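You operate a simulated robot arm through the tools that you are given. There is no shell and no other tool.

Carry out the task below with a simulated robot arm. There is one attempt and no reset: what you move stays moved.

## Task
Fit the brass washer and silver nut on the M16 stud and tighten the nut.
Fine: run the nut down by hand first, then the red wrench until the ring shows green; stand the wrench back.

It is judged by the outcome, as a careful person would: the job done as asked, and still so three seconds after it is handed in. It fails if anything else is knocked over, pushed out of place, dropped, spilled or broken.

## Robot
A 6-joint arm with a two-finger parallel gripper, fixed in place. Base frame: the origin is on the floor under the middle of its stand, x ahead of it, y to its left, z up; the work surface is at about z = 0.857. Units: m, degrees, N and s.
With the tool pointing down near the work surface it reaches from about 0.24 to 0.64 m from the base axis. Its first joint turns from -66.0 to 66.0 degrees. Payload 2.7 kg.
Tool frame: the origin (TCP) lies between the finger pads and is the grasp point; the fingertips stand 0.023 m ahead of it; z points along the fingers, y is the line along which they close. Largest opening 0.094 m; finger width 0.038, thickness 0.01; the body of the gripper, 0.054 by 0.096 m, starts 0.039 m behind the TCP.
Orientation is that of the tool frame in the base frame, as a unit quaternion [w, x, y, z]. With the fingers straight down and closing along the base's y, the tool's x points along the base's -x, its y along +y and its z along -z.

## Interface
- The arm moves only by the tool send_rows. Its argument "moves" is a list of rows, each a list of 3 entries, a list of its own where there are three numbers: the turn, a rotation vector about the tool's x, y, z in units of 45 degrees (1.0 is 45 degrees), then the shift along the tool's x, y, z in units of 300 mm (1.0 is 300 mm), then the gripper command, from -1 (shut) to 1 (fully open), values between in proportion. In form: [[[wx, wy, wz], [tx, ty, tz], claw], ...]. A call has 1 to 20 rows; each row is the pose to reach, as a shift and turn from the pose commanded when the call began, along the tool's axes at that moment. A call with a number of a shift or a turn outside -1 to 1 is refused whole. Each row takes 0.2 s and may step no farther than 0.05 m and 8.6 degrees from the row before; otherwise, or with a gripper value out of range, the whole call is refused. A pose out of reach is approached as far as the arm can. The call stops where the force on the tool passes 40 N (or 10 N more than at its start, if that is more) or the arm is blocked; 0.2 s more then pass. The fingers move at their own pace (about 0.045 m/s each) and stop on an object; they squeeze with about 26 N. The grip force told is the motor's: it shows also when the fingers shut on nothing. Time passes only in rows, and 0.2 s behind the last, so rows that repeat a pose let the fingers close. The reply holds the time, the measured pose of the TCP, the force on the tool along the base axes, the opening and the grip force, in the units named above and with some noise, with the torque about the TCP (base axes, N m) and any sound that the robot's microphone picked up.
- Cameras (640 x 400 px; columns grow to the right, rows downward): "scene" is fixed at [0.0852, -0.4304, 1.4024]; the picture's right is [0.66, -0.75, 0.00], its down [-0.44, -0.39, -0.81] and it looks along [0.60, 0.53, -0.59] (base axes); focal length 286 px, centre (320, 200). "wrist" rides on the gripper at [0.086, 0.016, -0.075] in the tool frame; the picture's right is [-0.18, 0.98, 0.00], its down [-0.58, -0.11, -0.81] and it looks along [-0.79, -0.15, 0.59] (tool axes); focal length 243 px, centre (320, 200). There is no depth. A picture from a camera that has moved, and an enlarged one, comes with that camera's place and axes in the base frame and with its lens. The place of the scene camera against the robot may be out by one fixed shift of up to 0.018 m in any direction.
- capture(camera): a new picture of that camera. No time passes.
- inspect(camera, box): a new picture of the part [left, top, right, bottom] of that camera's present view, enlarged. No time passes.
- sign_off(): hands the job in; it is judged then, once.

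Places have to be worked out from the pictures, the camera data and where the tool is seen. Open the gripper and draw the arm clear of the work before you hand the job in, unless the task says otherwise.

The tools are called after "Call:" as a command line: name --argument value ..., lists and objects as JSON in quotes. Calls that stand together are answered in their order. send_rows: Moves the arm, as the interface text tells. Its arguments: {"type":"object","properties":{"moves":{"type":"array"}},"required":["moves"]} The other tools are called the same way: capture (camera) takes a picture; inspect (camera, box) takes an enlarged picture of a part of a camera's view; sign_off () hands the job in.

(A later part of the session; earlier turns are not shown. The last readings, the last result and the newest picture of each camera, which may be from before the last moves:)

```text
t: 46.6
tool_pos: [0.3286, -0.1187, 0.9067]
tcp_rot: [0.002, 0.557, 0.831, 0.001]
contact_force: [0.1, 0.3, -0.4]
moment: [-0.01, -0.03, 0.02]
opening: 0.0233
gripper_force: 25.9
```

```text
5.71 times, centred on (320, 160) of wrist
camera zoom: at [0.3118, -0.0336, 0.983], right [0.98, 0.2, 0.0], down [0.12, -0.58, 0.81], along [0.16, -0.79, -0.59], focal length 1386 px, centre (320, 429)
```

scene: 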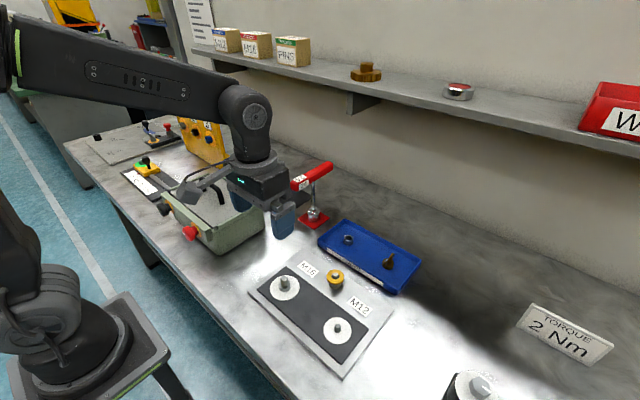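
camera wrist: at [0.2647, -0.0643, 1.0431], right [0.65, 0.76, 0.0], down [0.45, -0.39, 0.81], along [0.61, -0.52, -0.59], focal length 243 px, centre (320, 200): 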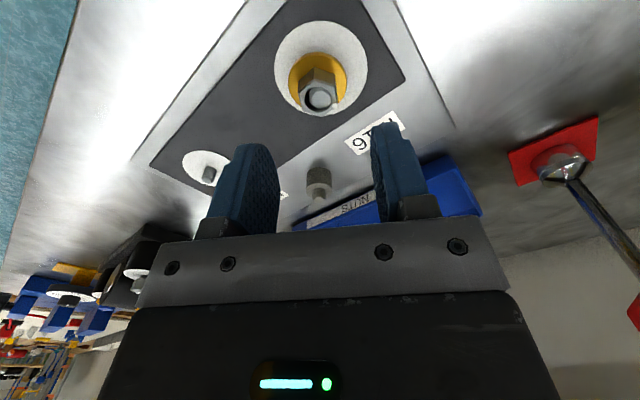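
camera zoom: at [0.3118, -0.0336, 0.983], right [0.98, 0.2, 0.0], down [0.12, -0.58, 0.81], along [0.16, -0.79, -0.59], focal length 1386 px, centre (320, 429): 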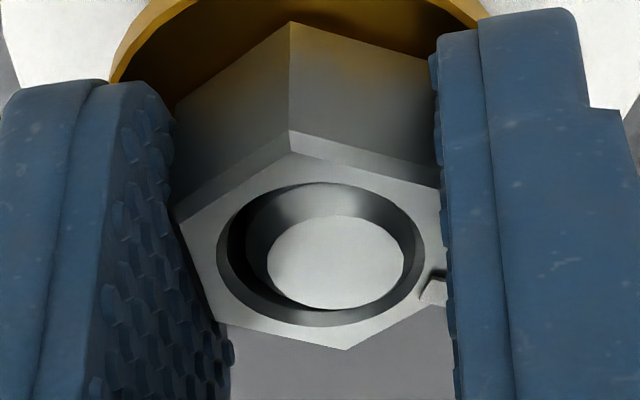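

No torque and no force: the nut just spins loosely at the bottom, so the thread wasn't started. Calibration shows the nut is held about 2.5 mm off the tool axis. I'll regrip it centred, then restart it from the stud tip.

Call:
send_rows --moves '[[[0, 0, 0], [0, 0, 0], -0.23], [[0, 0, 0], [0, 0, 0], -0.23], [[0, 0, 0], [-0.0045, 0, 0], -0.23], [[0, 0, 0], [-0.0083, 0.002, 0], -0.23], [[0, 0, 0], [-0.0083, 0.002, 0], -0.23], [[0, 0, 0], [-0.0083, 0.002, 0], -1], [[0, 0, 0], [-0.0083, 0.002, 0], -1], [[0, 0, 0], [-0.0083, 0.002, 0], -1]]'

Call:
inspect --camera "wrist" --box '[285, 125, 355, 195]'

```text
t: 48.4
tool_pos: [0.33, -0.1219, 0.9081]
tcp_rot: [0.001, 0.556, 0.831, 0.001]
contact_force: [-0.1, 0.2, 0.6]
moment: [0.01, -0.04, -0.01]
opening: 0.0231
gripper_force: 25.9
```

```text
5.71 times, centred on (320, 160) of wrist
camera zoom: at [0.3127, -0.0358, 0.9832], right [0.98, 0.21, 0.0], down [0.12, -0.58, 0.81], along [0.17, -0.79, -0.59], focal length 1386 px, centre (320, 429)
```

zoom: 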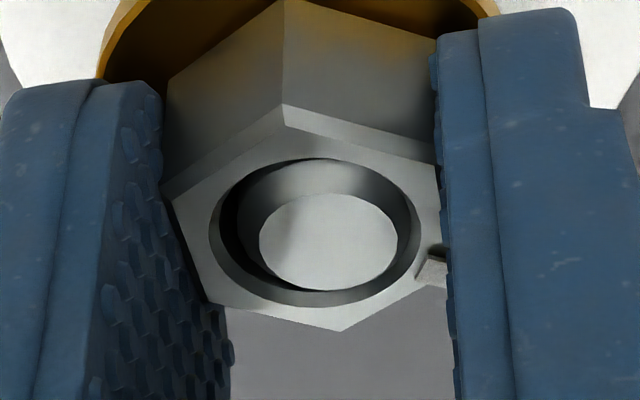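

The nut is now centred on the tool axis (within about 0.4 mm). I'll lift it off the stud and wind the gripper back counter-clockwise so I have clockwise travel available.

Call:
send_rows --moves '[[[0, 0, 0], [0, 0, -0.03], -1], [[0, 0, 0], [0, 0, -0.06], -1], [[0, 0, 0], [0, 0, -0.0867], -1], [[0, 0, -0.1667], [0, 0, -0.0867], -1], [[0, 0, -0.3333], [0, 0, -0.0867], -1], [[0, 0, -0.5], [0, 0, -0.0867], -1], [[0, 0, -0.6667], [0, 0, -0.0867], -1], [[0, 0, -0.8333], [0, 0, -0.0867], -1], [[0, 0, -1], [0, 0, -0.0867], -1]]'

Call:
send_rows --moves '[[[0, 0, -0.1667], [0, 0, 0], -1], [[0, 0, -0.3333], [0, 0, 0], -1], [[0, 0, -0.5], [0, 0, 0], -1], [[0, 0, -0.6667], [0, 0, 0], -1], [[0, 0, -0.8333], [0, 0, 0], -1], [[0, 0, -1], [0, 0, 0], -1], [[0, 0, -1], [0, 0, 0], -1]]'

Call:
inspect --camera "wrist" --box '[270, 100, 370, 200]'

Call:
inspect --camera "scene" --box '[272, 250, 308, 290]'

```text
t: 50.4
tool_pos: [0.3303, -0.1204, 0.9336]
tcp_rot: [0.0, 0.195, 0.981, 0.0]
contact_force: [-0.7, -0.5, -0.2]
moment: [0.02, 0.0, -0.02]
opening: 0.0232
gripper_force: 26.4
```

```text
t: 52.0
tool_pos: [0.3299, -0.1212, 0.9319]
tcp_rot: [0.001, -0.196, 0.981, 0.0]
contact_force: [-0.7, 0.2, -0.1]
moment: [-0.01, -0.02, 0.0]
opening: 0.0232
gripper_force: 26.1
```

```text
4.00 times, centred on (320, 150) of wrist
camera zoom: at [0.2452, -0.1401, 1.0087], right [-0.21, 0.98, 0.0], down [0.58, 0.12, 0.81], along [0.79, 0.17, -0.59], focal length 970 px, centre (320, 400)
```

zoom: 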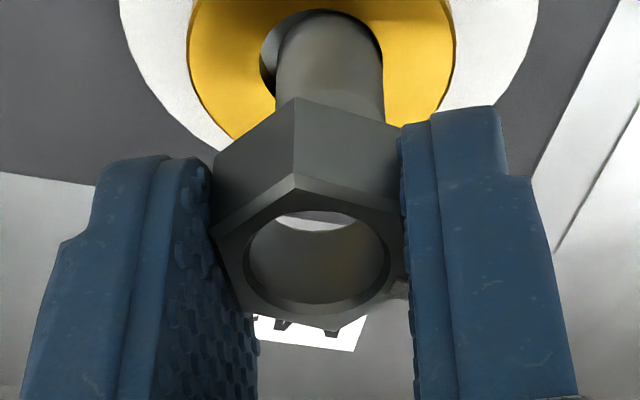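

```text
10.00 times, centred on (290, 270) of scene
camera zoom: at [0.0852, -0.4304, 1.4024], right [0.66, -0.75, 0.0], down [-0.44, -0.39, -0.81], along [0.6, 0.53, -0.59], focal length 2856 px, centre (620, -500)
```

zoom: 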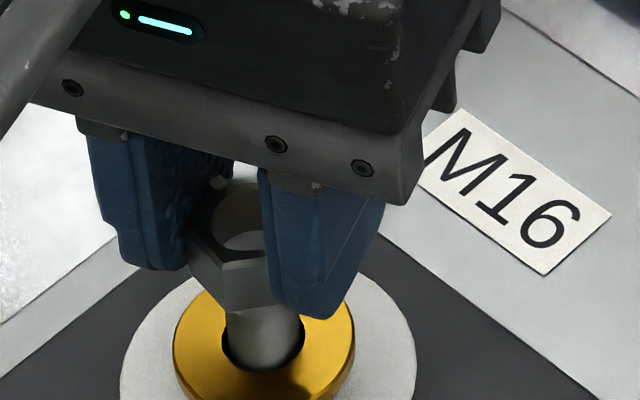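

The nut is held level above the stud; the stud is about (1.0, 2.0) mm off in base x, y. I'll correct and lower so the nut's bottom is just 2 mm past the stud tip.

Call:
send_rows --moves '[[[0, 0, 0], [-0.0056, 0.0049, 0], -1], [[0, 0, 0], [-0.0056, 0.0049, 0.015], -1], [[0, 0, 0], [-0.0056, 0.0049, 0.03], -1], [[0, 0, 0], [-0.0056, 0.0049, 0.0377], -1], [[0, 0, 0], [-0.0056, 0.0049, 0.0377], -1]]'

Call:
inspect --camera "wrist" --box '[285, 120, 355, 190]'

Call:
inspect --camera "scene" --box '[272, 254, 308, 294]'

```text
t: 53.2
tool_pos: [0.3301, -0.1211, 0.9211]
tcp_rot: [0.0, -0.195, 0.981, 0.001]
contact_force: [0.5, -0.5, -0.1]
moment: [0.01, -0.06, 0.02]
opening: 0.023
gripper_force: 26.0
```

```text
5.71 times, centred on (320, 155) of wrist
camera zoom: at [0.2454, -0.1381, 0.9978], right [-0.21, 0.98, 0.0], down [0.58, 0.12, 0.81], along [0.79, 0.17, -0.59], focal length 1386 px, centre (320, 457)
```

zoom: 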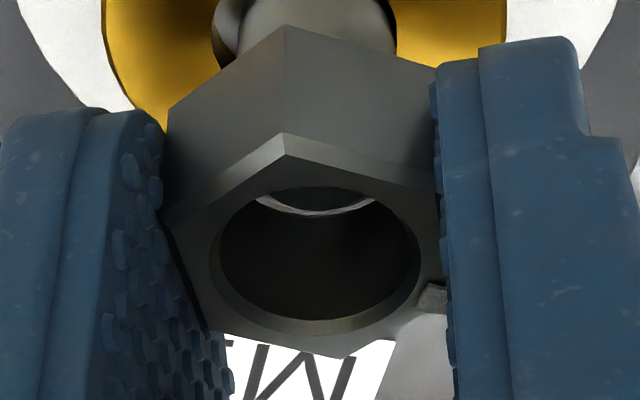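

```text
10.00 times, centred on (290, 274) of scene
camera zoom: at [0.0852, -0.4304, 1.4024], right [0.66, -0.75, 0.0], down [-0.44, -0.39, -0.81], along [0.6, 0.53, -0.59], focal length 2856 px, centre (620, -540)
```

zoom: 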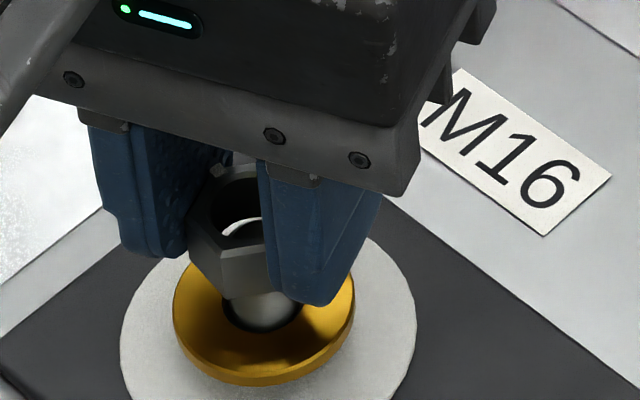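

The nut is over the tip, aligned within about 0.8 mm. I'll correct that and turn clockwise 45° while feeding down at about 2 mm/turn.

Call:
send_rows --moves '[[[0, 0, 0], [-0.0023, -0.001, 0], -1], [[0, 0, 0], [-0.0023, -0.001, 0], -1], [[0, 0, 0.1667], [-0.0023, -0.001, 0.0002], -1], [[0, 0, 0.3333], [-0.0023, -0.001, 0.0003], -1], [[0, 0, 0.5], [-0.0023, -0.001, 0.0005], -1], [[0, 0, 0.6667], [-0.0023, -0.001, 0.0006], -1], [[0, 0, 0.8333], [-0.0023, -0.001, 0.0007], -1], [[0, 0, 1], [-0.0023, -0.001, 0.0008], -1]]'

Call:
inspect --camera "wrist" --box '[285, 120, 355, 190]'

```text
t: 55.0
tool_pos: [0.3314, -0.1193, 0.9221]
tcp_rot: [-0.001, 0.197, 0.98, 0.001]
contact_force: [0.0, 0.6, -0.6]
moment: [0.0, 0.01, 0.02]
opening: 0.0229
gripper_force: 26.2
```

```text
5.71 times, centred on (320, 155) of wrist
camera zoom: at [0.2594, -0.0711, 0.9971], right [0.55, 0.84, 0.0], down [0.49, -0.33, 0.81], along [0.67, -0.44, -0.59], focal length 1386 px, centre (320, 457)
```

zoom: 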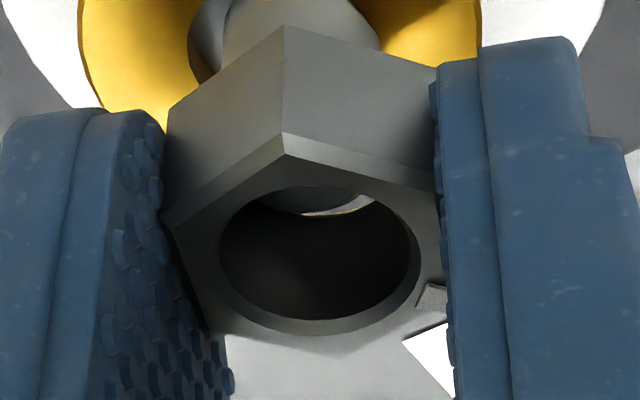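

No engagement yet; during the turn the tool wandered about 1.5 mm off axis. I'll re-centre (tool y -1.8 mm), lower 1.5 mm further onto the stud, and turn in smaller steps with checks.

Call:
send_rows --moves '[[[0, 0, 0], [0.0007, -0.003, 0], -1], [[0, 0, 0], [0.0007, -0.006, 0.0025], -1], [[0, 0, 0], [0.0007, -0.006, 0.005], -1], [[0, 0, 0], [0.0007, -0.006, 0.005], -1]]'

Call:
inspect --camera "wrist" --box '[285, 120, 355, 190]'

```text
t: 56.0
tool_pos: [0.3317, -0.1199, 0.9193]
tcp_rot: [0.0, 0.195, 0.981, 0.001]
contact_force: [-1.1, 0.2, -0.1]
moment: [0.03, 0.01, -0.02]
opening: 0.0232
gripper_force: 26.3
```

```text
5.71 times, centred on (320, 155) of wrist
camera zoom: at [0.2581, -0.0728, 0.9957], right [0.55, 0.84, 0.0], down [0.49, -0.32, 0.81], along [0.68, -0.44, -0.59], focal length 1386 px, centre (320, 457)
```

zoom: 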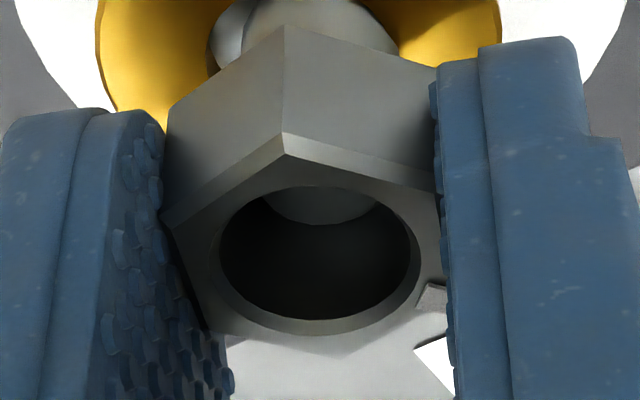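

Now centred to about 0.4 mm with the stud tip inside the bore. I'll turn clockwise 22° slowly, feeding slightly down, and read the forces.

Call:
send_rows --moves '[[[0, 0, 0.0833], [0, 0, 0.0003], -1], [[0, 0, 0.1667], [0, 0, 0.0006], -1], [[0, 0, 0.25], [0, 0, 0.0009], -1], [[0, 0, 0.3333], [0, 0, 0.0012], -1], [[0, 0, 0.4167], [0, 0, 0.0015], -1], [[0, 0, 0.5], [0, 0, 0.0018], -1]]'

Call:
inspect --camera "wrist" --box '[285, 120, 355, 190]'

```text
t: 57.4
tool_pos: [0.3295, -0.1198, 0.9199]
tcp_rot: [0.0, 0.384, 0.924, 0.002]
contact_force: [0.0, 0.2, 0.4]
moment: [0.0, 0.0, 0.01]
opening: 0.0231
gripper_force: 26.1
```

```text
5.71 times, centred on (320, 155) of wrist
camera zoom: at [0.2821, -0.0481, 0.9953], right [0.83, 0.56, 0.0], down [0.33, -0.49, 0.81], along [0.45, -0.67, -0.59], focal length 1386 px, centre (320, 457)
```

zoom: 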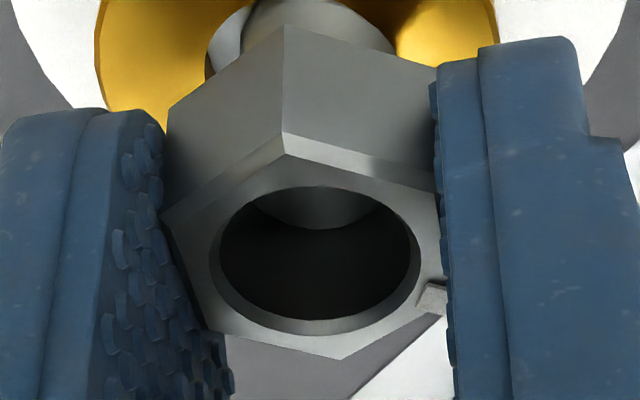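

Concentric within 0.3 mm and no resistance. To test whether it's engaged, I'll push down 1.5 mm without rotating.

Call:
send_rows --moves '[[[0, 0, 0], [0, 0, 0.0017], -1], [[0, 0, 0], [0, 0, 0.0033], -1], [[0, 0, 0], [0, 0, 0.005], -1]]'

```text
t: 58.2
tool_pos: [0.3313, -0.1215, 0.9178]
tcp_rot: [0.0, 0.384, 0.923, 0.001]
contact_force: [0.0, 0.1, -0.9]
moment: [0.04, 0.0, 0.01]
opening: 0.0232
gripper_force: 25.8
```

No resistance yet. I'll rotate clockwise while feeding down faster than the pitch, so that any thread catch shows up as an upward force.

Call:
send_rows --moves '[[[0, 0, 0.1667], [0, 0, 0.0022], -1], [[0, 0, 0.3333], [0, 0, 0.0044], -1], [[0, 0, 0.5], [0, 0, 0.0067], -1], [[0, 0, 0.6667], [0, 0, 0.0089], -1], [[0, 0, 0.8333], [0, 0, 0.0111], -1], [[0, 0, 1.0], [0, 0, 0.0133], -1]]'

Call:
inspect --camera "wrist" --box '[285, 120, 355, 190]'

```text
t: 59.6
tool_pos: [0.3304, -0.1203, 0.9149]
tcp_rot: [0.002, 0.708, 0.706, 0.001]
contact_force: [-0.4, 0.0, -1.6]
moment: [-0.04, -0.02, 0.0]
opening: 0.0234
gripper_force: 26.3
```

```text
5.71 times, centred on (320, 155) of wrist
camera zoom: at [0.3487, -0.0347, 0.9909], right [0.98, -0.19, 0.0], down [-0.11, -0.58, 0.81], along [-0.15, -0.79, -0.59], focal length 1386 px, centre (320, 457)
```

zoom: 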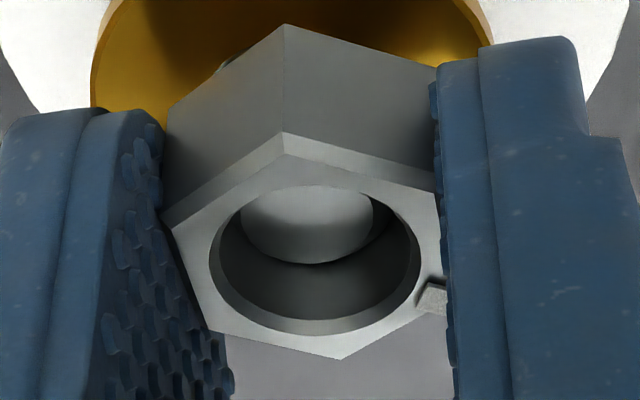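

Still nothing at mid-height. My earlier bottom tests were well off-centre, so I'll re-centre (tool y -1.3 mm), lower until the nut sits on the washer, and then test turning there properly centred.

Call:
send_rows --moves '[[[0, 0, 0], [0, -0.0043, 0], -1], [[0, 0, 0], [0, -0.0043, 0.006], -1], [[0, 0, 0], [0, -0.0043, 0.012], -1], [[0, 0, 0], [0, -0.0043, 0.018], -1], [[0, 0, 0], [0, -0.0043, 0.022], -1], [[0, 0, 0], [0, -0.0043, 0.022], -1]]'

Call:
inspect --camera "wrist" --box '[285, 120, 355, 190]'

Call:
inspect --camera "scene" --box '[272, 258, 308, 298]'

```text
t: 60.8
tool_pos: [0.33, -0.1207, 0.9114]
tcp_rot: [0.001, 0.708, 0.706, 0.001]
contact_force: [-5.9, -0.2, 11.3]
moment: [0.09, 0.13, -0.04]
opening: 0.0234
gripper_force: 26.2
stopped in row 6: the force on the tool passed its limit at 44 N (the readings are from after the stop); the commanded pose is now the measured one
```

```text
5.71 times, centred on (320, 155) of wrist
camera zoom: at [0.3473, -0.0351, 0.9864], right [0.98, -0.18, 0.0], down [-0.11, -0.58, 0.81], along [-0.15, -0.79, -0.59], focal length 1386 px, centre (320, 457)
```

zoom: 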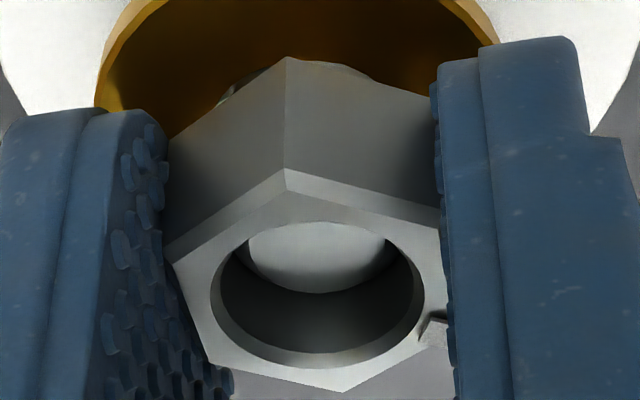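

```text
10.00 times, centred on (290, 278) of scene
camera zoom: at [0.0849, -0.4304, 1.4025], right [0.66, -0.75, 0.0], down [-0.44, -0.39, -0.81], along [0.6, 0.53, -0.59], focal length 2856 px, centre (620, -580)
```

zoom: 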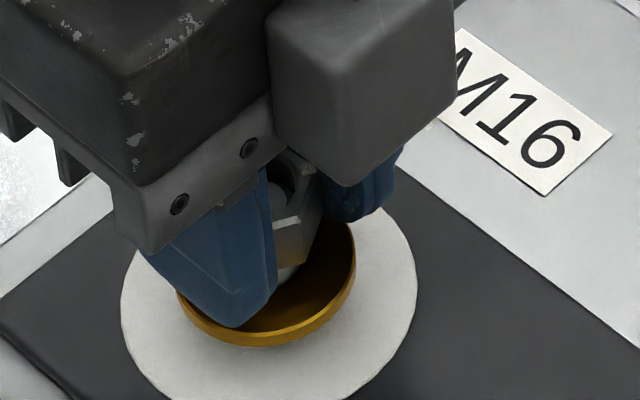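

The descent was blocked at 44 N and the fingers slid down the nut by about 4 mm, so the nut has caught on the thread (nut bottom ≈ 0.891, about 7 mm above the washer). I'll open the fingers to relieve the load and check that it stays.

Call:
send_rows --moves '[[[0, 0, 0], [0, 0, 0], -0.23], [[0, 0, 0], [0, 0, 0], -0.23], [[0, 0, 0], [0, 0, 0], -0.23]]'

Call:
inspect --camera "wrist" --box '[275, 115, 365, 205]'

Call:
inspect --camera "scene" --box '[272, 258, 308, 298]'

```text
t: 61.6
tool_pos: [0.3296, -0.1217, 0.9102]
tcp_rot: [0.001, 0.707, 0.707, 0.002]
contact_force: [0.4, 0.0, 0.4]
moment: [0.01, 0.02, -0.03]
opening: 0.036
gripper_force: 0.1
```

```text
4.44 times, centred on (320, 160) of wrist
camera zoom: at [0.3477, -0.035, 0.9858], right [0.98, -0.18, 0.0], down [-0.11, -0.58, 0.81], along [-0.15, -0.79, -0.59], focal length 1078 px, centre (320, 378)
```

zoom: 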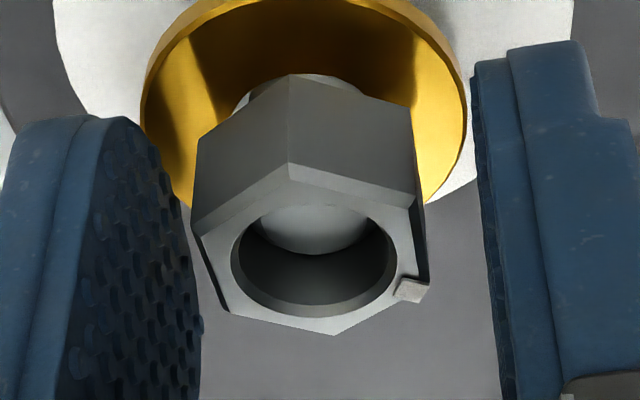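

```text
10.00 times, centred on (290, 278) of scene
camera zoom: at [0.0852, -0.4304, 1.4024], right [0.66, -0.75, 0.0], down [-0.44, -0.39, -0.81], along [0.6, 0.53, -0.59], focal length 2856 px, centre (620, -580)
```

zoom: 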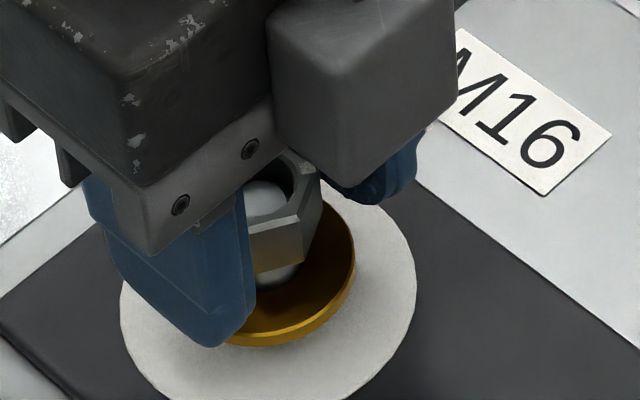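

The nut holds itself on the thread. Now I'll run it down in 60° strokes: first wind the open gripper back 45°.

Call:
send_rows --moves '[[[0, 0, -0.1667], [0.0027, -0.001, 0], -0.23], [[0, 0, -0.3333], [0.0027, -0.001, 0], -0.23], [[0, 0, -0.5], [0.0027, -0.001, 0], -0.23], [[0, 0, -0.6667], [0.0027, -0.001, 0], -0.23], [[0, 0, -0.8333], [0.0027, -0.001, 0], -0.23], [[0, 0, -1.0], [0.0027, -0.001, 0], -0.23]]'

Call:
send_rows --moves '[[[0, 0, -0.1667], [0, 0, 0], -0.23], [[0, 0, -0.3333], [0, 0, 0], -0.23], [[0, 0, -0.3333], [0, 0, 0], -0.23]]'

Call:
inspect --camera "wrist" --box '[275, 115, 365, 205]'

```text
t: 63.0
tool_pos: [0.3294, -0.121, 0.9101]
tcp_rot: [0.002, 0.382, 0.924, -0.001]
contact_force: [-0.5, -0.2, -0.6]
moment: [-0.05, -0.03, 0.0]
opening: 0.036
gripper_force: 0.3
```

```text
t: 63.8
tool_pos: [0.3306, -0.1218, 0.9101]
tcp_rot: [0.002, 0.258, 0.966, -0.001]
contact_force: [-0.4, 0.2, -0.3]
moment: [0.01, 0.01, 0.0]
opening: 0.0362
gripper_force: 0.1
```

```text
4.44 times, centred on (320, 160) of wrist
camera zoom: at [0.2642, -0.0638, 0.9855], right [0.65, 0.76, 0.0], down [0.45, -0.38, 0.81], along [0.62, -0.52, -0.59], focal length 1078 px, centre (320, 378)
```

zoom: 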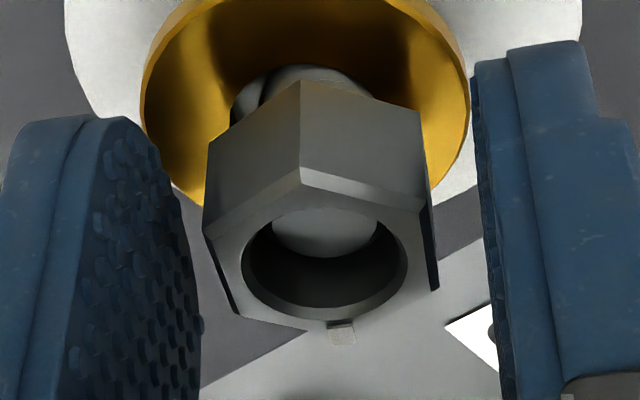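

The nut stayed put (marker now 60° round) and the flats face the pads. I'll close and turn 30° clockwise with the pitch feed, reading the torque.

Call:
send_rows --moves '[[[0, 0, 0], [0, 0, 0], -1], [[0, 0, 0], [0, 0, 0], -1], [[0, 0, 0.1667], [0, 0, 0.0002], -1], [[0, 0, 0.3333], [0, 0, 0.0003], -1], [[0, 0, 0.5], [0, 0, 0.0004], -1], [[0, 0, 0.6667], [0, 0, 0.0006], -1]]'

Call:
inspect --camera "wrist" --box '[275, 115, 365, 205]'

```text
t: 65.2
tool_pos: [0.3295, -0.1205, 0.909]
tcp_rot: [0.001, 0.501, 0.866, 0.0]
contact_force: [1.2, 3.9, -5.8]
moment: [0.02, -0.02, 0.02]
opening: 0.0233
gripper_force: 25.9
```

```text
4.44 times, centred on (320, 160) of wrist
camera zoom: at [0.3023, -0.0376, 0.9851], right [0.94, 0.33, 0.0], down [0.19, -0.56, 0.81], along [0.27, -0.76, -0.59], focal length 1078 px, centre (320, 378)
```

zoom: 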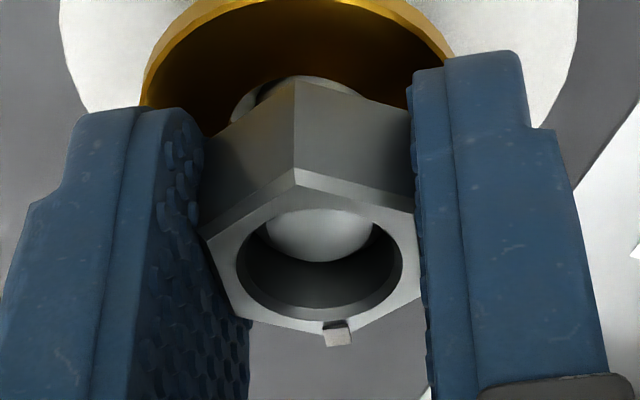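

The nut is pulling the tool down slightly (-5.8 N), so it is advancing and the effective pitch is above 2 mm. I'll run one full 60° cycle (turn, open, wind back, regrip, turn) with a slightly larger feed.

Call:
send_rows --moves '[[[0, 0, 0.1667], [0, 0, 0.0004], -1], [[0, 0, 0.3333], [0, 0, 0.0008], -1], [[0, 0, 0.5], [0, 0, 0.0012], -1], [[0, 0, 0.6667], [0, 0, 0.0016], -1], [[0, 0, 0.6667], [0, 0, 0.0016], -0.23], [[0, 0, 0.4762], [0, 0, 0.001], -0.23], [[0, 0, 0.2857], [0, 0, 0.0005], -0.23], [[0, 0, 0.0952], [0, 0, 0], -0.23], [[0, 0, -0.0952], [0, 0, 0], -0.23], [[0, 0, -0.2857], [0, 0, 0], -0.23], [[0, 0, -0.4762], [0, 0, 0], -0.23], [[0, 0, -0.6667], [0, 0, 0], -0.23], [[0, 0, -0.6667], [0, 0, 0], -1], [[0, 0, -0.6667], [0, 0, 0], -1], [[0, 0, -0.5], [0, 0, 0.0003], -1], [[0, 0, -0.3333], [0, 0, 0.0006], -1], [[0, 0, -0.1667], [0, 0, 0.0009], -1], [[0, 0, 0], [0, 0, 0.0011], -1]]'

Call:
inspect --camera "wrist" --box '[275, 115, 365, 205]'

```text
t: 69.0
tool_pos: [0.3303, -0.1203, 0.9089]
tcp_rot: [0.001, 0.501, 0.865, 0.0]
contact_force: [-3.4, -1.4, -2.5]
moment: [-0.04, 0.07, 0.0]
opening: 0.0232
gripper_force: 26.0
```

```text
4.44 times, centred on (320, 160) of wrist
camera zoom: at [0.3025, -0.0378, 0.9849], right [0.94, 0.33, 0.0], down [0.19, -0.56, 0.81], along [0.27, -0.76, -0.59], focal length 1078 px, centre (320, 378)
```

zoom: 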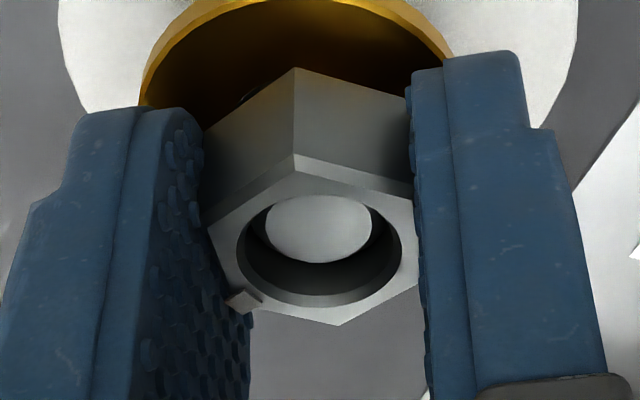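

One cycle moved the nut down about 2 mm relative to the stud, so the thread is coarse and it's advancing well. I'll run another 60° cycle with a matching feed (about 1 mm per 30°).

Call:
send_rows --moves '[[[0, 0, 0.1667], [0, 0, 0.0008], -1], [[0, 0, 0.3333], [0, 0, 0.0016], -1], [[0, 0, 0.5], [0, 0, 0.0025], -1], [[0, 0, 0.6667], [0, 0, 0.0033], -1], [[0, 0, 0.6667], [0, 0, 0.0033], -0.23], [[0, 0, 0.4762], [0, 0, 0], -0.23], [[0, 0, 0.2857], [0, 0, -0.003], -0.23], [[0, 0, 0.0952], [0, 0, -0.005], -0.23], [[0, 0, -0.0952], [0, 0, -0.005], -0.23], [[0, 0, -0.2857], [0, 0, -0.005], -0.23], [[0, 0, -0.4762], [0, 0, -0.005], -0.23], [[0, 0, -0.6667], [0, 0, -0.005], -0.23], [[0, 0, -0.6667], [0, 0, -0.005], -1], [[0, 0, -0.6667], [0, 0, -0.005], -1], [[0, 0, -0.5], [0, 0, -0.0042], -1], [[0, 0, -0.3333], [0, 0, -0.0033], -1], [[0, 0, -0.1667], [0, 0, -0.0025], -1], [[0, 0, 0], [0, 0, -0.0017], -1]]'

Call:
inspect --camera "wrist" --box '[275, 115, 365, 205]'

Call:
inspect --camera "scene" --box '[262, 254, 322, 304]'

```text
t: 72.8
tool_pos: [0.3306, -0.1193, 0.9096]
tcp_rot: [0.001, 0.501, 0.866, 0.001]
contact_force: [1.9, 5.0, -1.4]
moment: [0.07, -0.02, -0.03]
opening: 0.0233
gripper_force: 26.5
```

```text
4.44 times, centred on (320, 160) of wrist
camera zoom: at [0.302, -0.0373, 0.9852], right [0.94, 0.33, 0.0], down [0.19, -0.56, 0.81], along [0.27, -0.76, -0.59], focal length 1078 px, centre (320, 378)
```

zoom: 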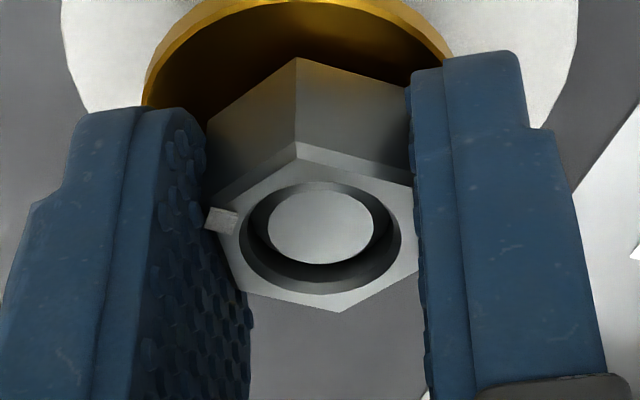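

```text
8.00 times, centred on (292, 279) of scene
camera zoom: at [0.0852, -0.4303, 1.4025], right [0.66, -0.75, 0.0], down [-0.44, -0.39, -0.8], along [0.6, 0.53, -0.59], focal length 2284 px, centre (544, -432)
```

zoom: 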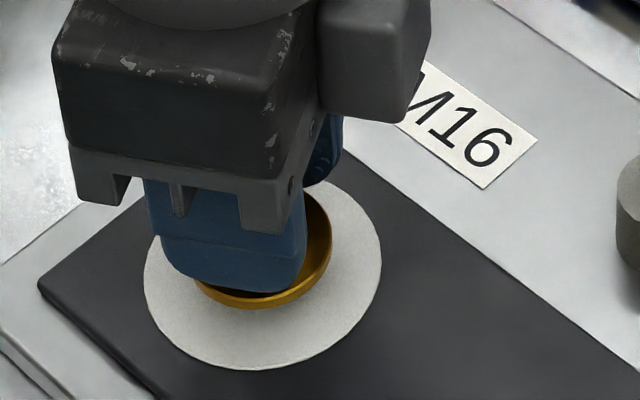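

The nut dropped another ~1.9 mm, concentric and with low forces; about 3.5 mm remain to the washer. Next 60° cycle.

Call:
send_rows --moves '[[[0, 0, 0.1667], [0, 0, 0.0008], -1], [[0, 0, 0.3333], [0, 0, 0.0016], -1], [[0, 0, 0.5], [0, 0, 0.0025], -1], [[0, 0, 0.6667], [0, 0, 0.0033], -1], [[0, 0, 0.6667], [0, 0, 0.0033], -0.23], [[0, 0, 0.4762], [0, 0, 0], -0.23], [[0, 0, 0.2857], [0, 0, -0.003], -0.23], [[0, 0, 0.0952], [0, 0, -0.0033], -0.23], [[0, 0, -0.0952], [0, 0, -0.0033], -0.23], [[0, 0, -0.2857], [0, 0, -0.0033], -0.23], [[0, 0, -0.4762], [0, 0, -0.0033], -0.23], [[0, 0, -0.6667], [0, 0, -0.0033], -0.23], [[0, 0, -0.6667], [0, 0, -0.0033], -1], [[0, 0, -0.6667], [0, 0, -0.0033], -1], [[0, 0, -0.5], [0, 0, -0.0025], -1], [[0, 0, -0.3333], [0, 0, -0.0017], -1], [[0, 0, -0.1667], [0, 0, -0.0008], -1], [[0, 0, 0], [0, 0, 0], -1]]'

Call:
inspect --camera "wrist" --box '[275, 115, 365, 205]'

```text
t: 76.6
tool_pos: [0.3318, -0.1215, 0.9099]
tcp_rot: [0.002, 0.501, 0.866, 0.001]
contact_force: [-1.8, -2.3, 5.8]
moment: [-0.14, 0.11, 0.33]
opening: 0.0259
gripper_force: 25.6
```

```text
4.44 times, centred on (320, 160) of wrist
camera zoom: at [0.3025, -0.038, 0.9859], right [0.94, 0.33, 0.0], down [0.19, -0.56, 0.81], along [0.27, -0.76, -0.59], focal length 1078 px, centre (320, 378)
```

zoom: 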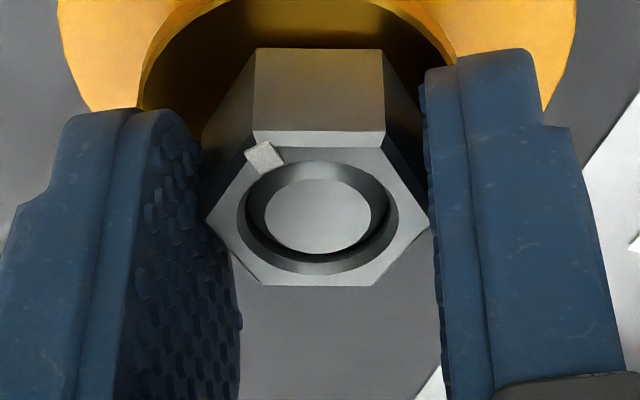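

The ring has turned amber and the reaction torque reached 0.33 N·m with the pads riding over the corners. The nut is hand-tight on the washer, so I'll open, rise straight up and inspect.

Call:
send_rows --moves '[[[0, 0, 0], [0, 0, 0], 0], [[0, 0, 0], [0, 0, 0], 0.2], [[0, 0, 0], [0, 0, 0], 0.2], [[0, 0, 0], [0, 0, -0.05], 0.2], [[0, 0, 0], [0, 0, -0.15], 0.2], [[0, 0, 0], [0, 0, -0.25], 0.2], [[0, 0, 0], [0, 0, -0.35], 0.2]]'

Call:
capture --camera "wrist"

Call:
inspect --camera "scene" --box '[262, 250, 322, 310]'

Call:
inspect --camera "wrist" --box '[260, 0, 380, 100]'

```text
t: 78.2
tool_pos: [0.3309, -0.1202, 1.015]
tcp_rot: [0.001, 0.5, 0.866, 0.001]
contact_force: [0.9, 0.0, 1.0]
moment: [-0.02, -0.02, 0.01]
opening: 0.0563
gripper_force: 0.1
```

```text
taken
camera wrist: at [0.3023, -0.0376, 1.0897], right [0.94, 0.33, 0.0], down [0.19, -0.56, 0.81], along [0.27, -0.76, -0.59], focal length 243 px, centre (320, 200)
```

wrist: 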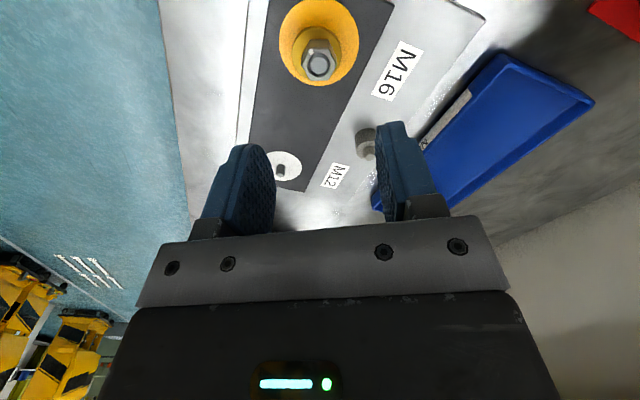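

```text
6.67 times, centred on (292, 280) of scene
camera zoom: at [0.0852, -0.4304, 1.4024], right [0.66, -0.75, 0.0], down [-0.44, -0.39, -0.81], along [0.6, 0.53, -0.59], focal length 1904 px, centre (507, -333)
```

zoom: 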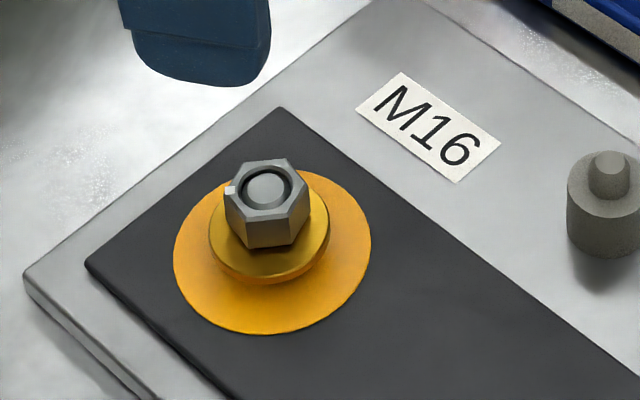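

```text
4.00 times, centred on (320, 50) of wrist
camera zoom: at [0.3023, -0.0376, 1.0897], right [0.94, 0.33, 0.0], down [0.19, -0.56, 0.81], along [0.27, -0.76, -0.59], focal length 970 px, centre (320, 800)
```

zoom: 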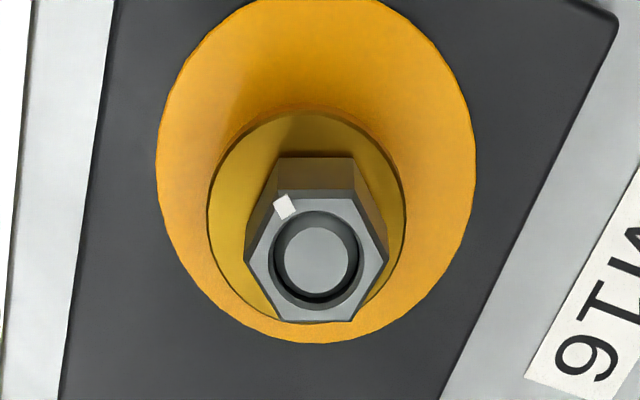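

The nut is centred and hand-tight and the ring is amber. Next is the wrench: I'll climb, unwind the yaw to 0, and move to view the T-handle and its stand.

Call:
send_rows --moves '[[[0, 0, -0.1667], [0, 0, -0.06], 0.5], [[0, 0, -0.3333], [0, 0, -0.13], 0.7], [[0, 0, -0.5], [0, 0, -0.2], 0.9], [[0, 0, -0.6667], [0, 0, -0.27], 0.9], [[0, 0, -0.8333], [0, 0, -0.33], 0.9], [[0, 0, -1], [0, 0, -0.38], 0.9]]'

Call:
send_rows --moves '[[[0, 0, -0.1667], [-0.04, 0.09, 0], 0.9], [[0, 0, -0.3333], [-0.08, 0.18, 0], 0.9], [[0, 0, -0.3333], [-0.13, 0.28, 0], 0.9], [[0, 0, -0.3333], [-0.18, 0.38, 0], 0.9], [[0, 0, -0.3333], [-0.2183, 0.4727, 0], 0.9], [[0, 0, -0.3333], [-0.2183, 0.4727, 0], 0.9]]'

Call:
capture --camera "wrist"

Call:
inspect --camera "wrist" --box '[240, 40, 420, 220]'

Call:
inspect --camera "scene" --box '[270, 150, 350, 240]'

```text
t: 79.6
tool_pos: [0.3295, -0.1194, 1.1288]
tcp_rot: [0.001, 0.13, 0.992, 0.0]
contact_force: [0.2, -0.2, 0.8]
moment: [-0.02, 0.01, -0.03]
opening: 0.0892
gripper_force: 0.2
```

```text
t: 81.0
tool_pos: [0.4304, 0.0002, 1.1301]
tcp_rot: [0.002, 0.0, 1.0, 0.0]
contact_force: [0.4, 0.5, -0.5]
moment: [-0.03, -0.02, -0.02]
opening: 0.0893
gripper_force: 0.1
```

```text
taken
camera wrist: at [0.3449, 0.0162, 1.2055], right [0.18, 0.98, 0.0], down [0.58, -0.11, 0.81], along [0.79, -0.15, -0.59], focal length 243 px, centre (320, 200)
```

wrist: 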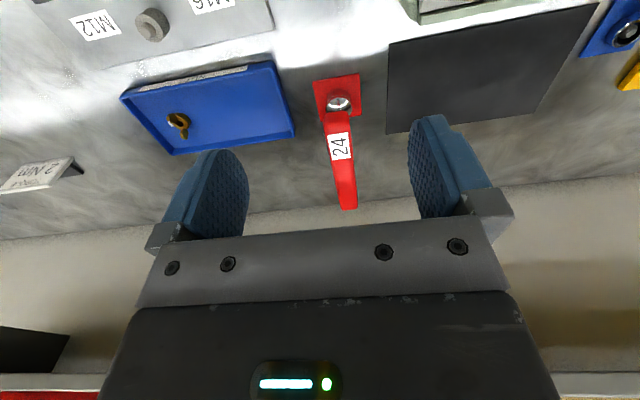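

```text
2.22 times, centred on (330, 130) of wrist
camera zoom: at [0.3449, 0.0162, 1.2055], right [0.18, 0.98, 0.0], down [0.58, -0.11, 0.81], along [0.79, -0.15, -0.59], focal length 539 px, centre (298, 356)
```

zoom: 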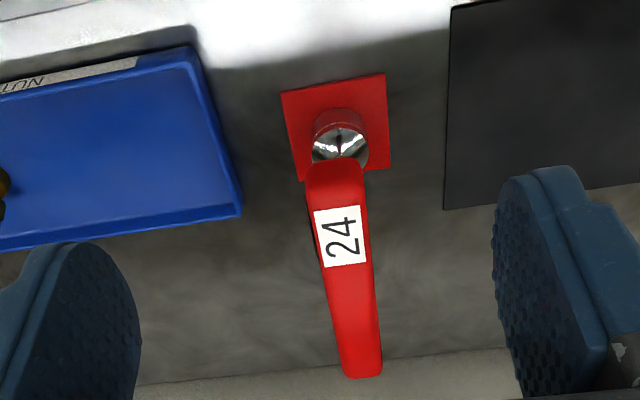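

```text
4.44 times, centred on (310, 195) of scene
camera zoom: at [0.0852, -0.4304, 1.4024], right [0.66, -0.75, 0.0], down [-0.44, -0.39, -0.81], along [0.6, 0.53, -0.59], focal length 1269 px, centre (364, 222)
```

zoom: 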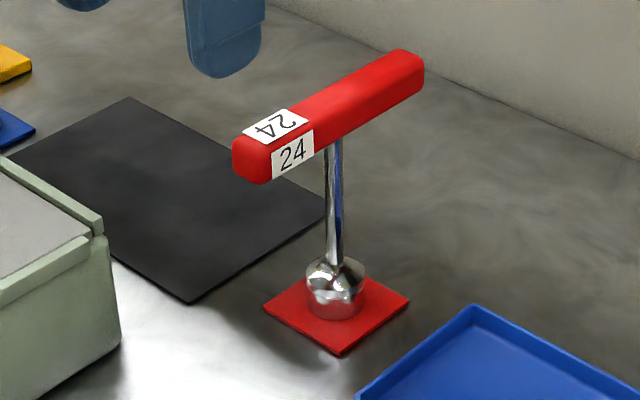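

I'll zoom in on the handle to find its centreline, width and height.

Call:
inspect --camera "wrist" --box '[300, 60, 380, 140]'

Call:
inspect --camera "wrist" --box '[310, 120, 380, 220]'

Call:
inspect --camera "scene" --box '[316, 160, 386, 220]'

```text
5.00 times, centred on (340, 100) of wrist
camera zoom: at [0.3449, 0.0162, 1.2055], right [0.18, 0.98, 0.0], down [0.58, -0.11, 0.81], along [0.79, -0.15, -0.59], focal length 1213 px, centre (220, 700)
```

zoom: 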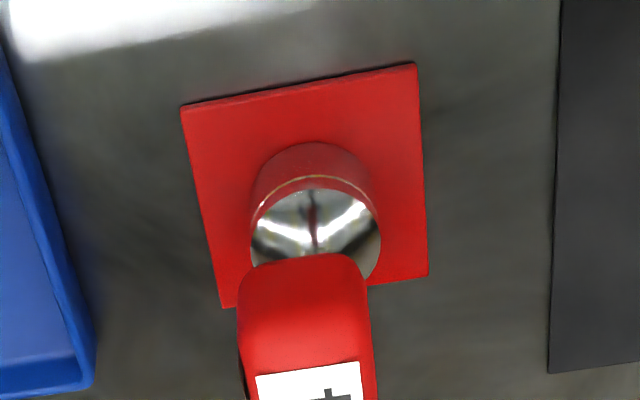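

```text
4.00 times, centred on (345, 170) of wrist
camera zoom: at [0.3449, 0.0162, 1.2055], right [0.18, 0.98, 0.0], down [0.58, -0.11, 0.81], along [0.79, -0.15, -0.59], focal length 970 px, centre (220, 320)
```

zoom: 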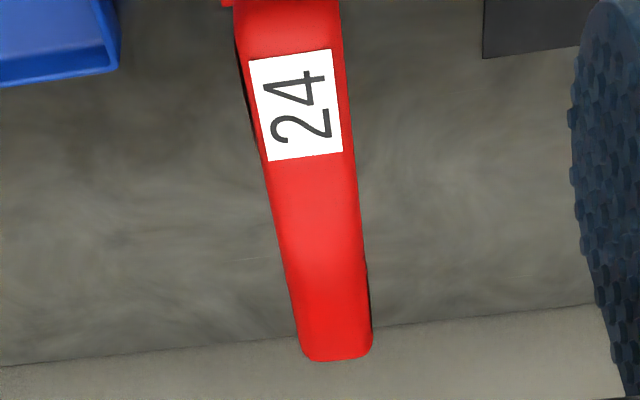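

```text
6.67 times, centred on (351, 190) of scene
camera zoom: at [0.0852, -0.4304, 1.4024], right [0.66, -0.75, 0.0], down [-0.44, -0.39, -0.81], along [0.6, 0.53, -0.59], focal length 1904 px, centre (113, 267)
```

zoom: 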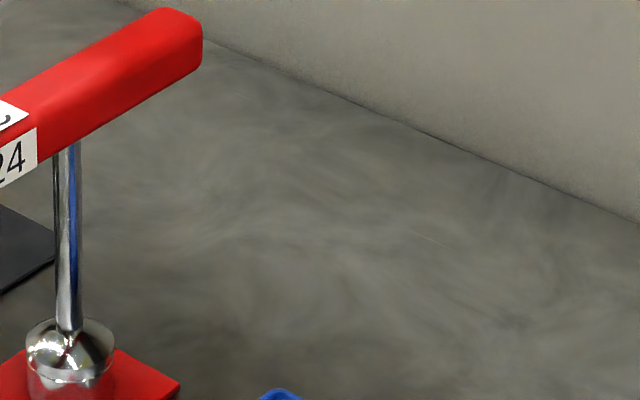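

The handle runs exactly along x at y≈0.0046, 25 mm wide, from x≈0.49 to 0.64. To pin the shaft axis accurately I need a second bearing, so I'll view it from a 45° yaw on the other side.

Call:
send_rows --moves '[[[0, 0, 0.1667], [-0.036, 0.055, 0], 0.9], [[0, 0, 0.3333], [-0.072, 0.11, 0], 0.9], [[0, 0, 0.5], [-0.108, 0.165, 0], 0.9], [[0, 0, 0.6667], [-0.145, 0.22, 0], 0.9], [[0, 0, 0.8333], [-0.18, 0.275, 0], 0.9], [[0, 0, 1.0], [-0.2167, 0.33, 0], 0.9], [[0, 0, 1.0], [-0.2167, 0.33, 0], 0.9]]'

Call:
capture --camera "wrist"

Call:
inspect --camera "wrist" --box '[260, 40, 380, 180]'

```text
t: 82.6
tool_pos: [0.4932, 0.0985, 1.1298]
tcp_rot: [0.002, 0.384, 0.923, 0.0]
contact_force: [0.2, 0.5, 0.5]
moment: [0.02, -0.03, -0.01]
opening: 0.0894
gripper_force: 0.0
```

```text
taken
camera wrist: at [0.4455, 0.1705, 1.2051], right [0.83, 0.56, 0.0], down [0.33, -0.49, 0.81], along [0.46, -0.67, -0.59], focal length 243 px, centre (320, 200)
```

wrist: 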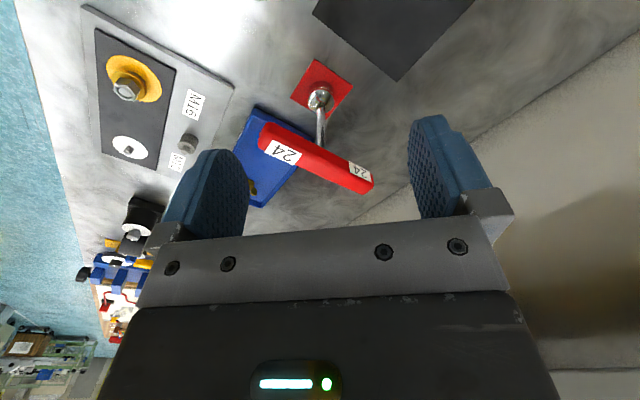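

```text
2.86 times, centred on (320, 110) of wrist
camera zoom: at [0.4455, 0.1705, 1.2051], right [0.83, 0.56, 0.0], down [0.33, -0.49, 0.81], along [0.46, -0.67, -0.59], focal length 693 px, centre (320, 457)
```

zoom: 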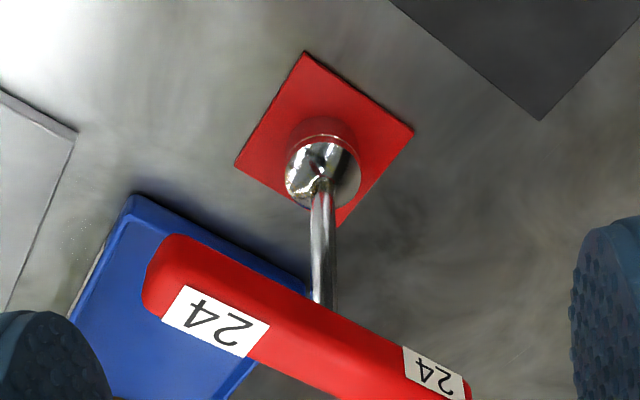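

Two bearings give the shaft axis at (0.5617, 0.0043), which agrees with the scene view. I'll move above it at yaw 0 (z≈1.08) and check centring over the handle.

Call:
send_rows --moves '[[[0, 0, -0.1667], [-0.07, -0.011, 0], 0.3], [[0, 0, -0.3333], [-0.14, -0.022, 0], 0.3], [[0, 0, -0.5], [-0.21, -0.034, 0], 0.3], [[0, 0, -0.6667], [-0.28, -0.046, 0.05], 0.3], [[0, 0, -0.8333], [-0.34, -0.057, 0.11], 0.3], [[0, 0, -1.0], [-0.379, -0.0646, 0.1667], 0.3], [[0, 0, -1.0], [-0.379, -0.0646, 0.1667], 0.3]]'

Call:
capture --camera "wrist"

Call:
inspect --camera "scene" --box '[260, 120, 400, 240]'

```text
t: 84.2
tool_pos: [0.562, 0.0044, 1.0804]
tcp_rot: [0.002, 0.0, 1.0, 0.001]
contact_force: [-1.0, 0.4, 0.3]
moment: [-0.03, -0.05, -0.03]
opening: 0.0609
gripper_force: 0.0
```

```text
taken
camera wrist: at [0.4755, 0.0206, 1.1555], right [0.18, 0.98, 0.0], down [0.58, -0.11, 0.81], along [0.8, -0.15, -0.59], focal length 243 px, centre (320, 200)
```

wrist: 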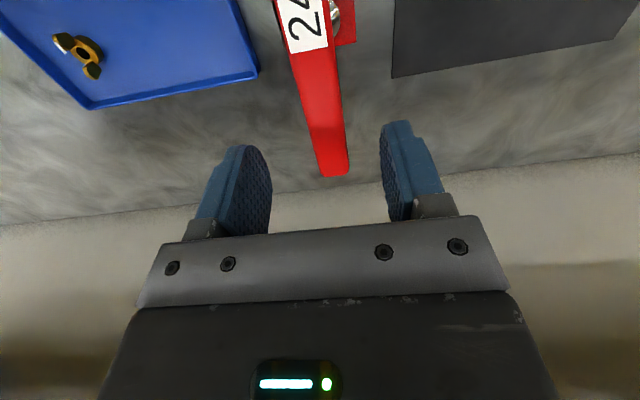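

```text
3.33 times, centred on (330, 180) of scene
camera zoom: at [0.0852, -0.4305, 1.4024], right [0.66, -0.75, 0.0], down [-0.44, -0.39, -0.81], along [0.6, 0.53, -0.59], focal length 952 px, centre (287, 267)
```

zoom: 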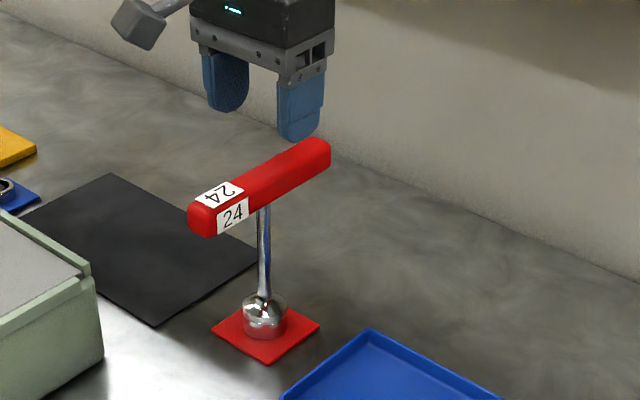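

The tool is centred over the handle (0.5615, 0.0046). I'll descend to TCP z≈0.988 and close on the bar directly over the shaft.

Call:
send_rows --moves '[[[0, 0, 0], [0, 0, 0.09], 0.3], [[0, 0, 0], [0, 0, 0.18], 0.3], [[0, 0, 0], [0, 0, 0.26], 0.3], [[0, 0, 0], [0, 0, 0.308], 0.3], [[0, 0, 0], [0, 0, 0.308], 0.3], [[0, 0, 0], [0, 0, 0.308], -0.2], [[0, 0, 0], [0, 0, 0.308], -1], [[0, 0, 0], [0, 0, 0.308], -1], [[0, 0, 0], [0, 0, 0.308], -1]]'

Call:
capture --camera "wrist"

Call:
inspect --camera "scene" --box '[260, 120, 400, 240]'

```text
t: 86.2
tool_pos: [0.5605, 0.0044, 0.9882]
tcp_rot: [0.002, 0.0, 1.0, 0.0]
contact_force: [1.0, 0.5, -0.2]
moment: [0.01, -0.05, 0.03]
opening: 0.0256
gripper_force: 25.9
```

```text
taken
camera wrist: at [0.4758, 0.0203, 1.063], right [0.18, 0.98, 0.0], down [0.58, -0.11, 0.81], along [0.79, -0.15, -0.59], focal length 243 px, centre (320, 200)
```

wrist: 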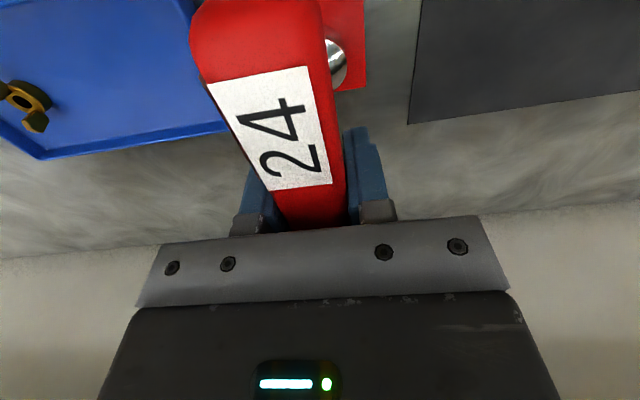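

```text
3.33 times, centred on (330, 180) of scene
camera zoom: at [0.0852, -0.4304, 1.4024], right [0.66, -0.75, 0.0], down [-0.44, -0.39, -0.81], along [0.6, 0.53, -0.59], focal length 952 px, centre (287, 267)
```

zoom: 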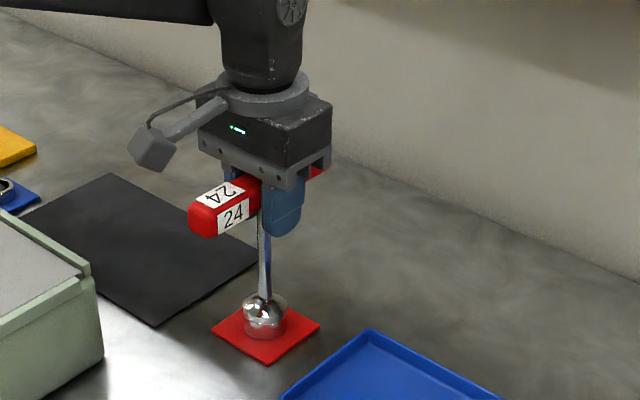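

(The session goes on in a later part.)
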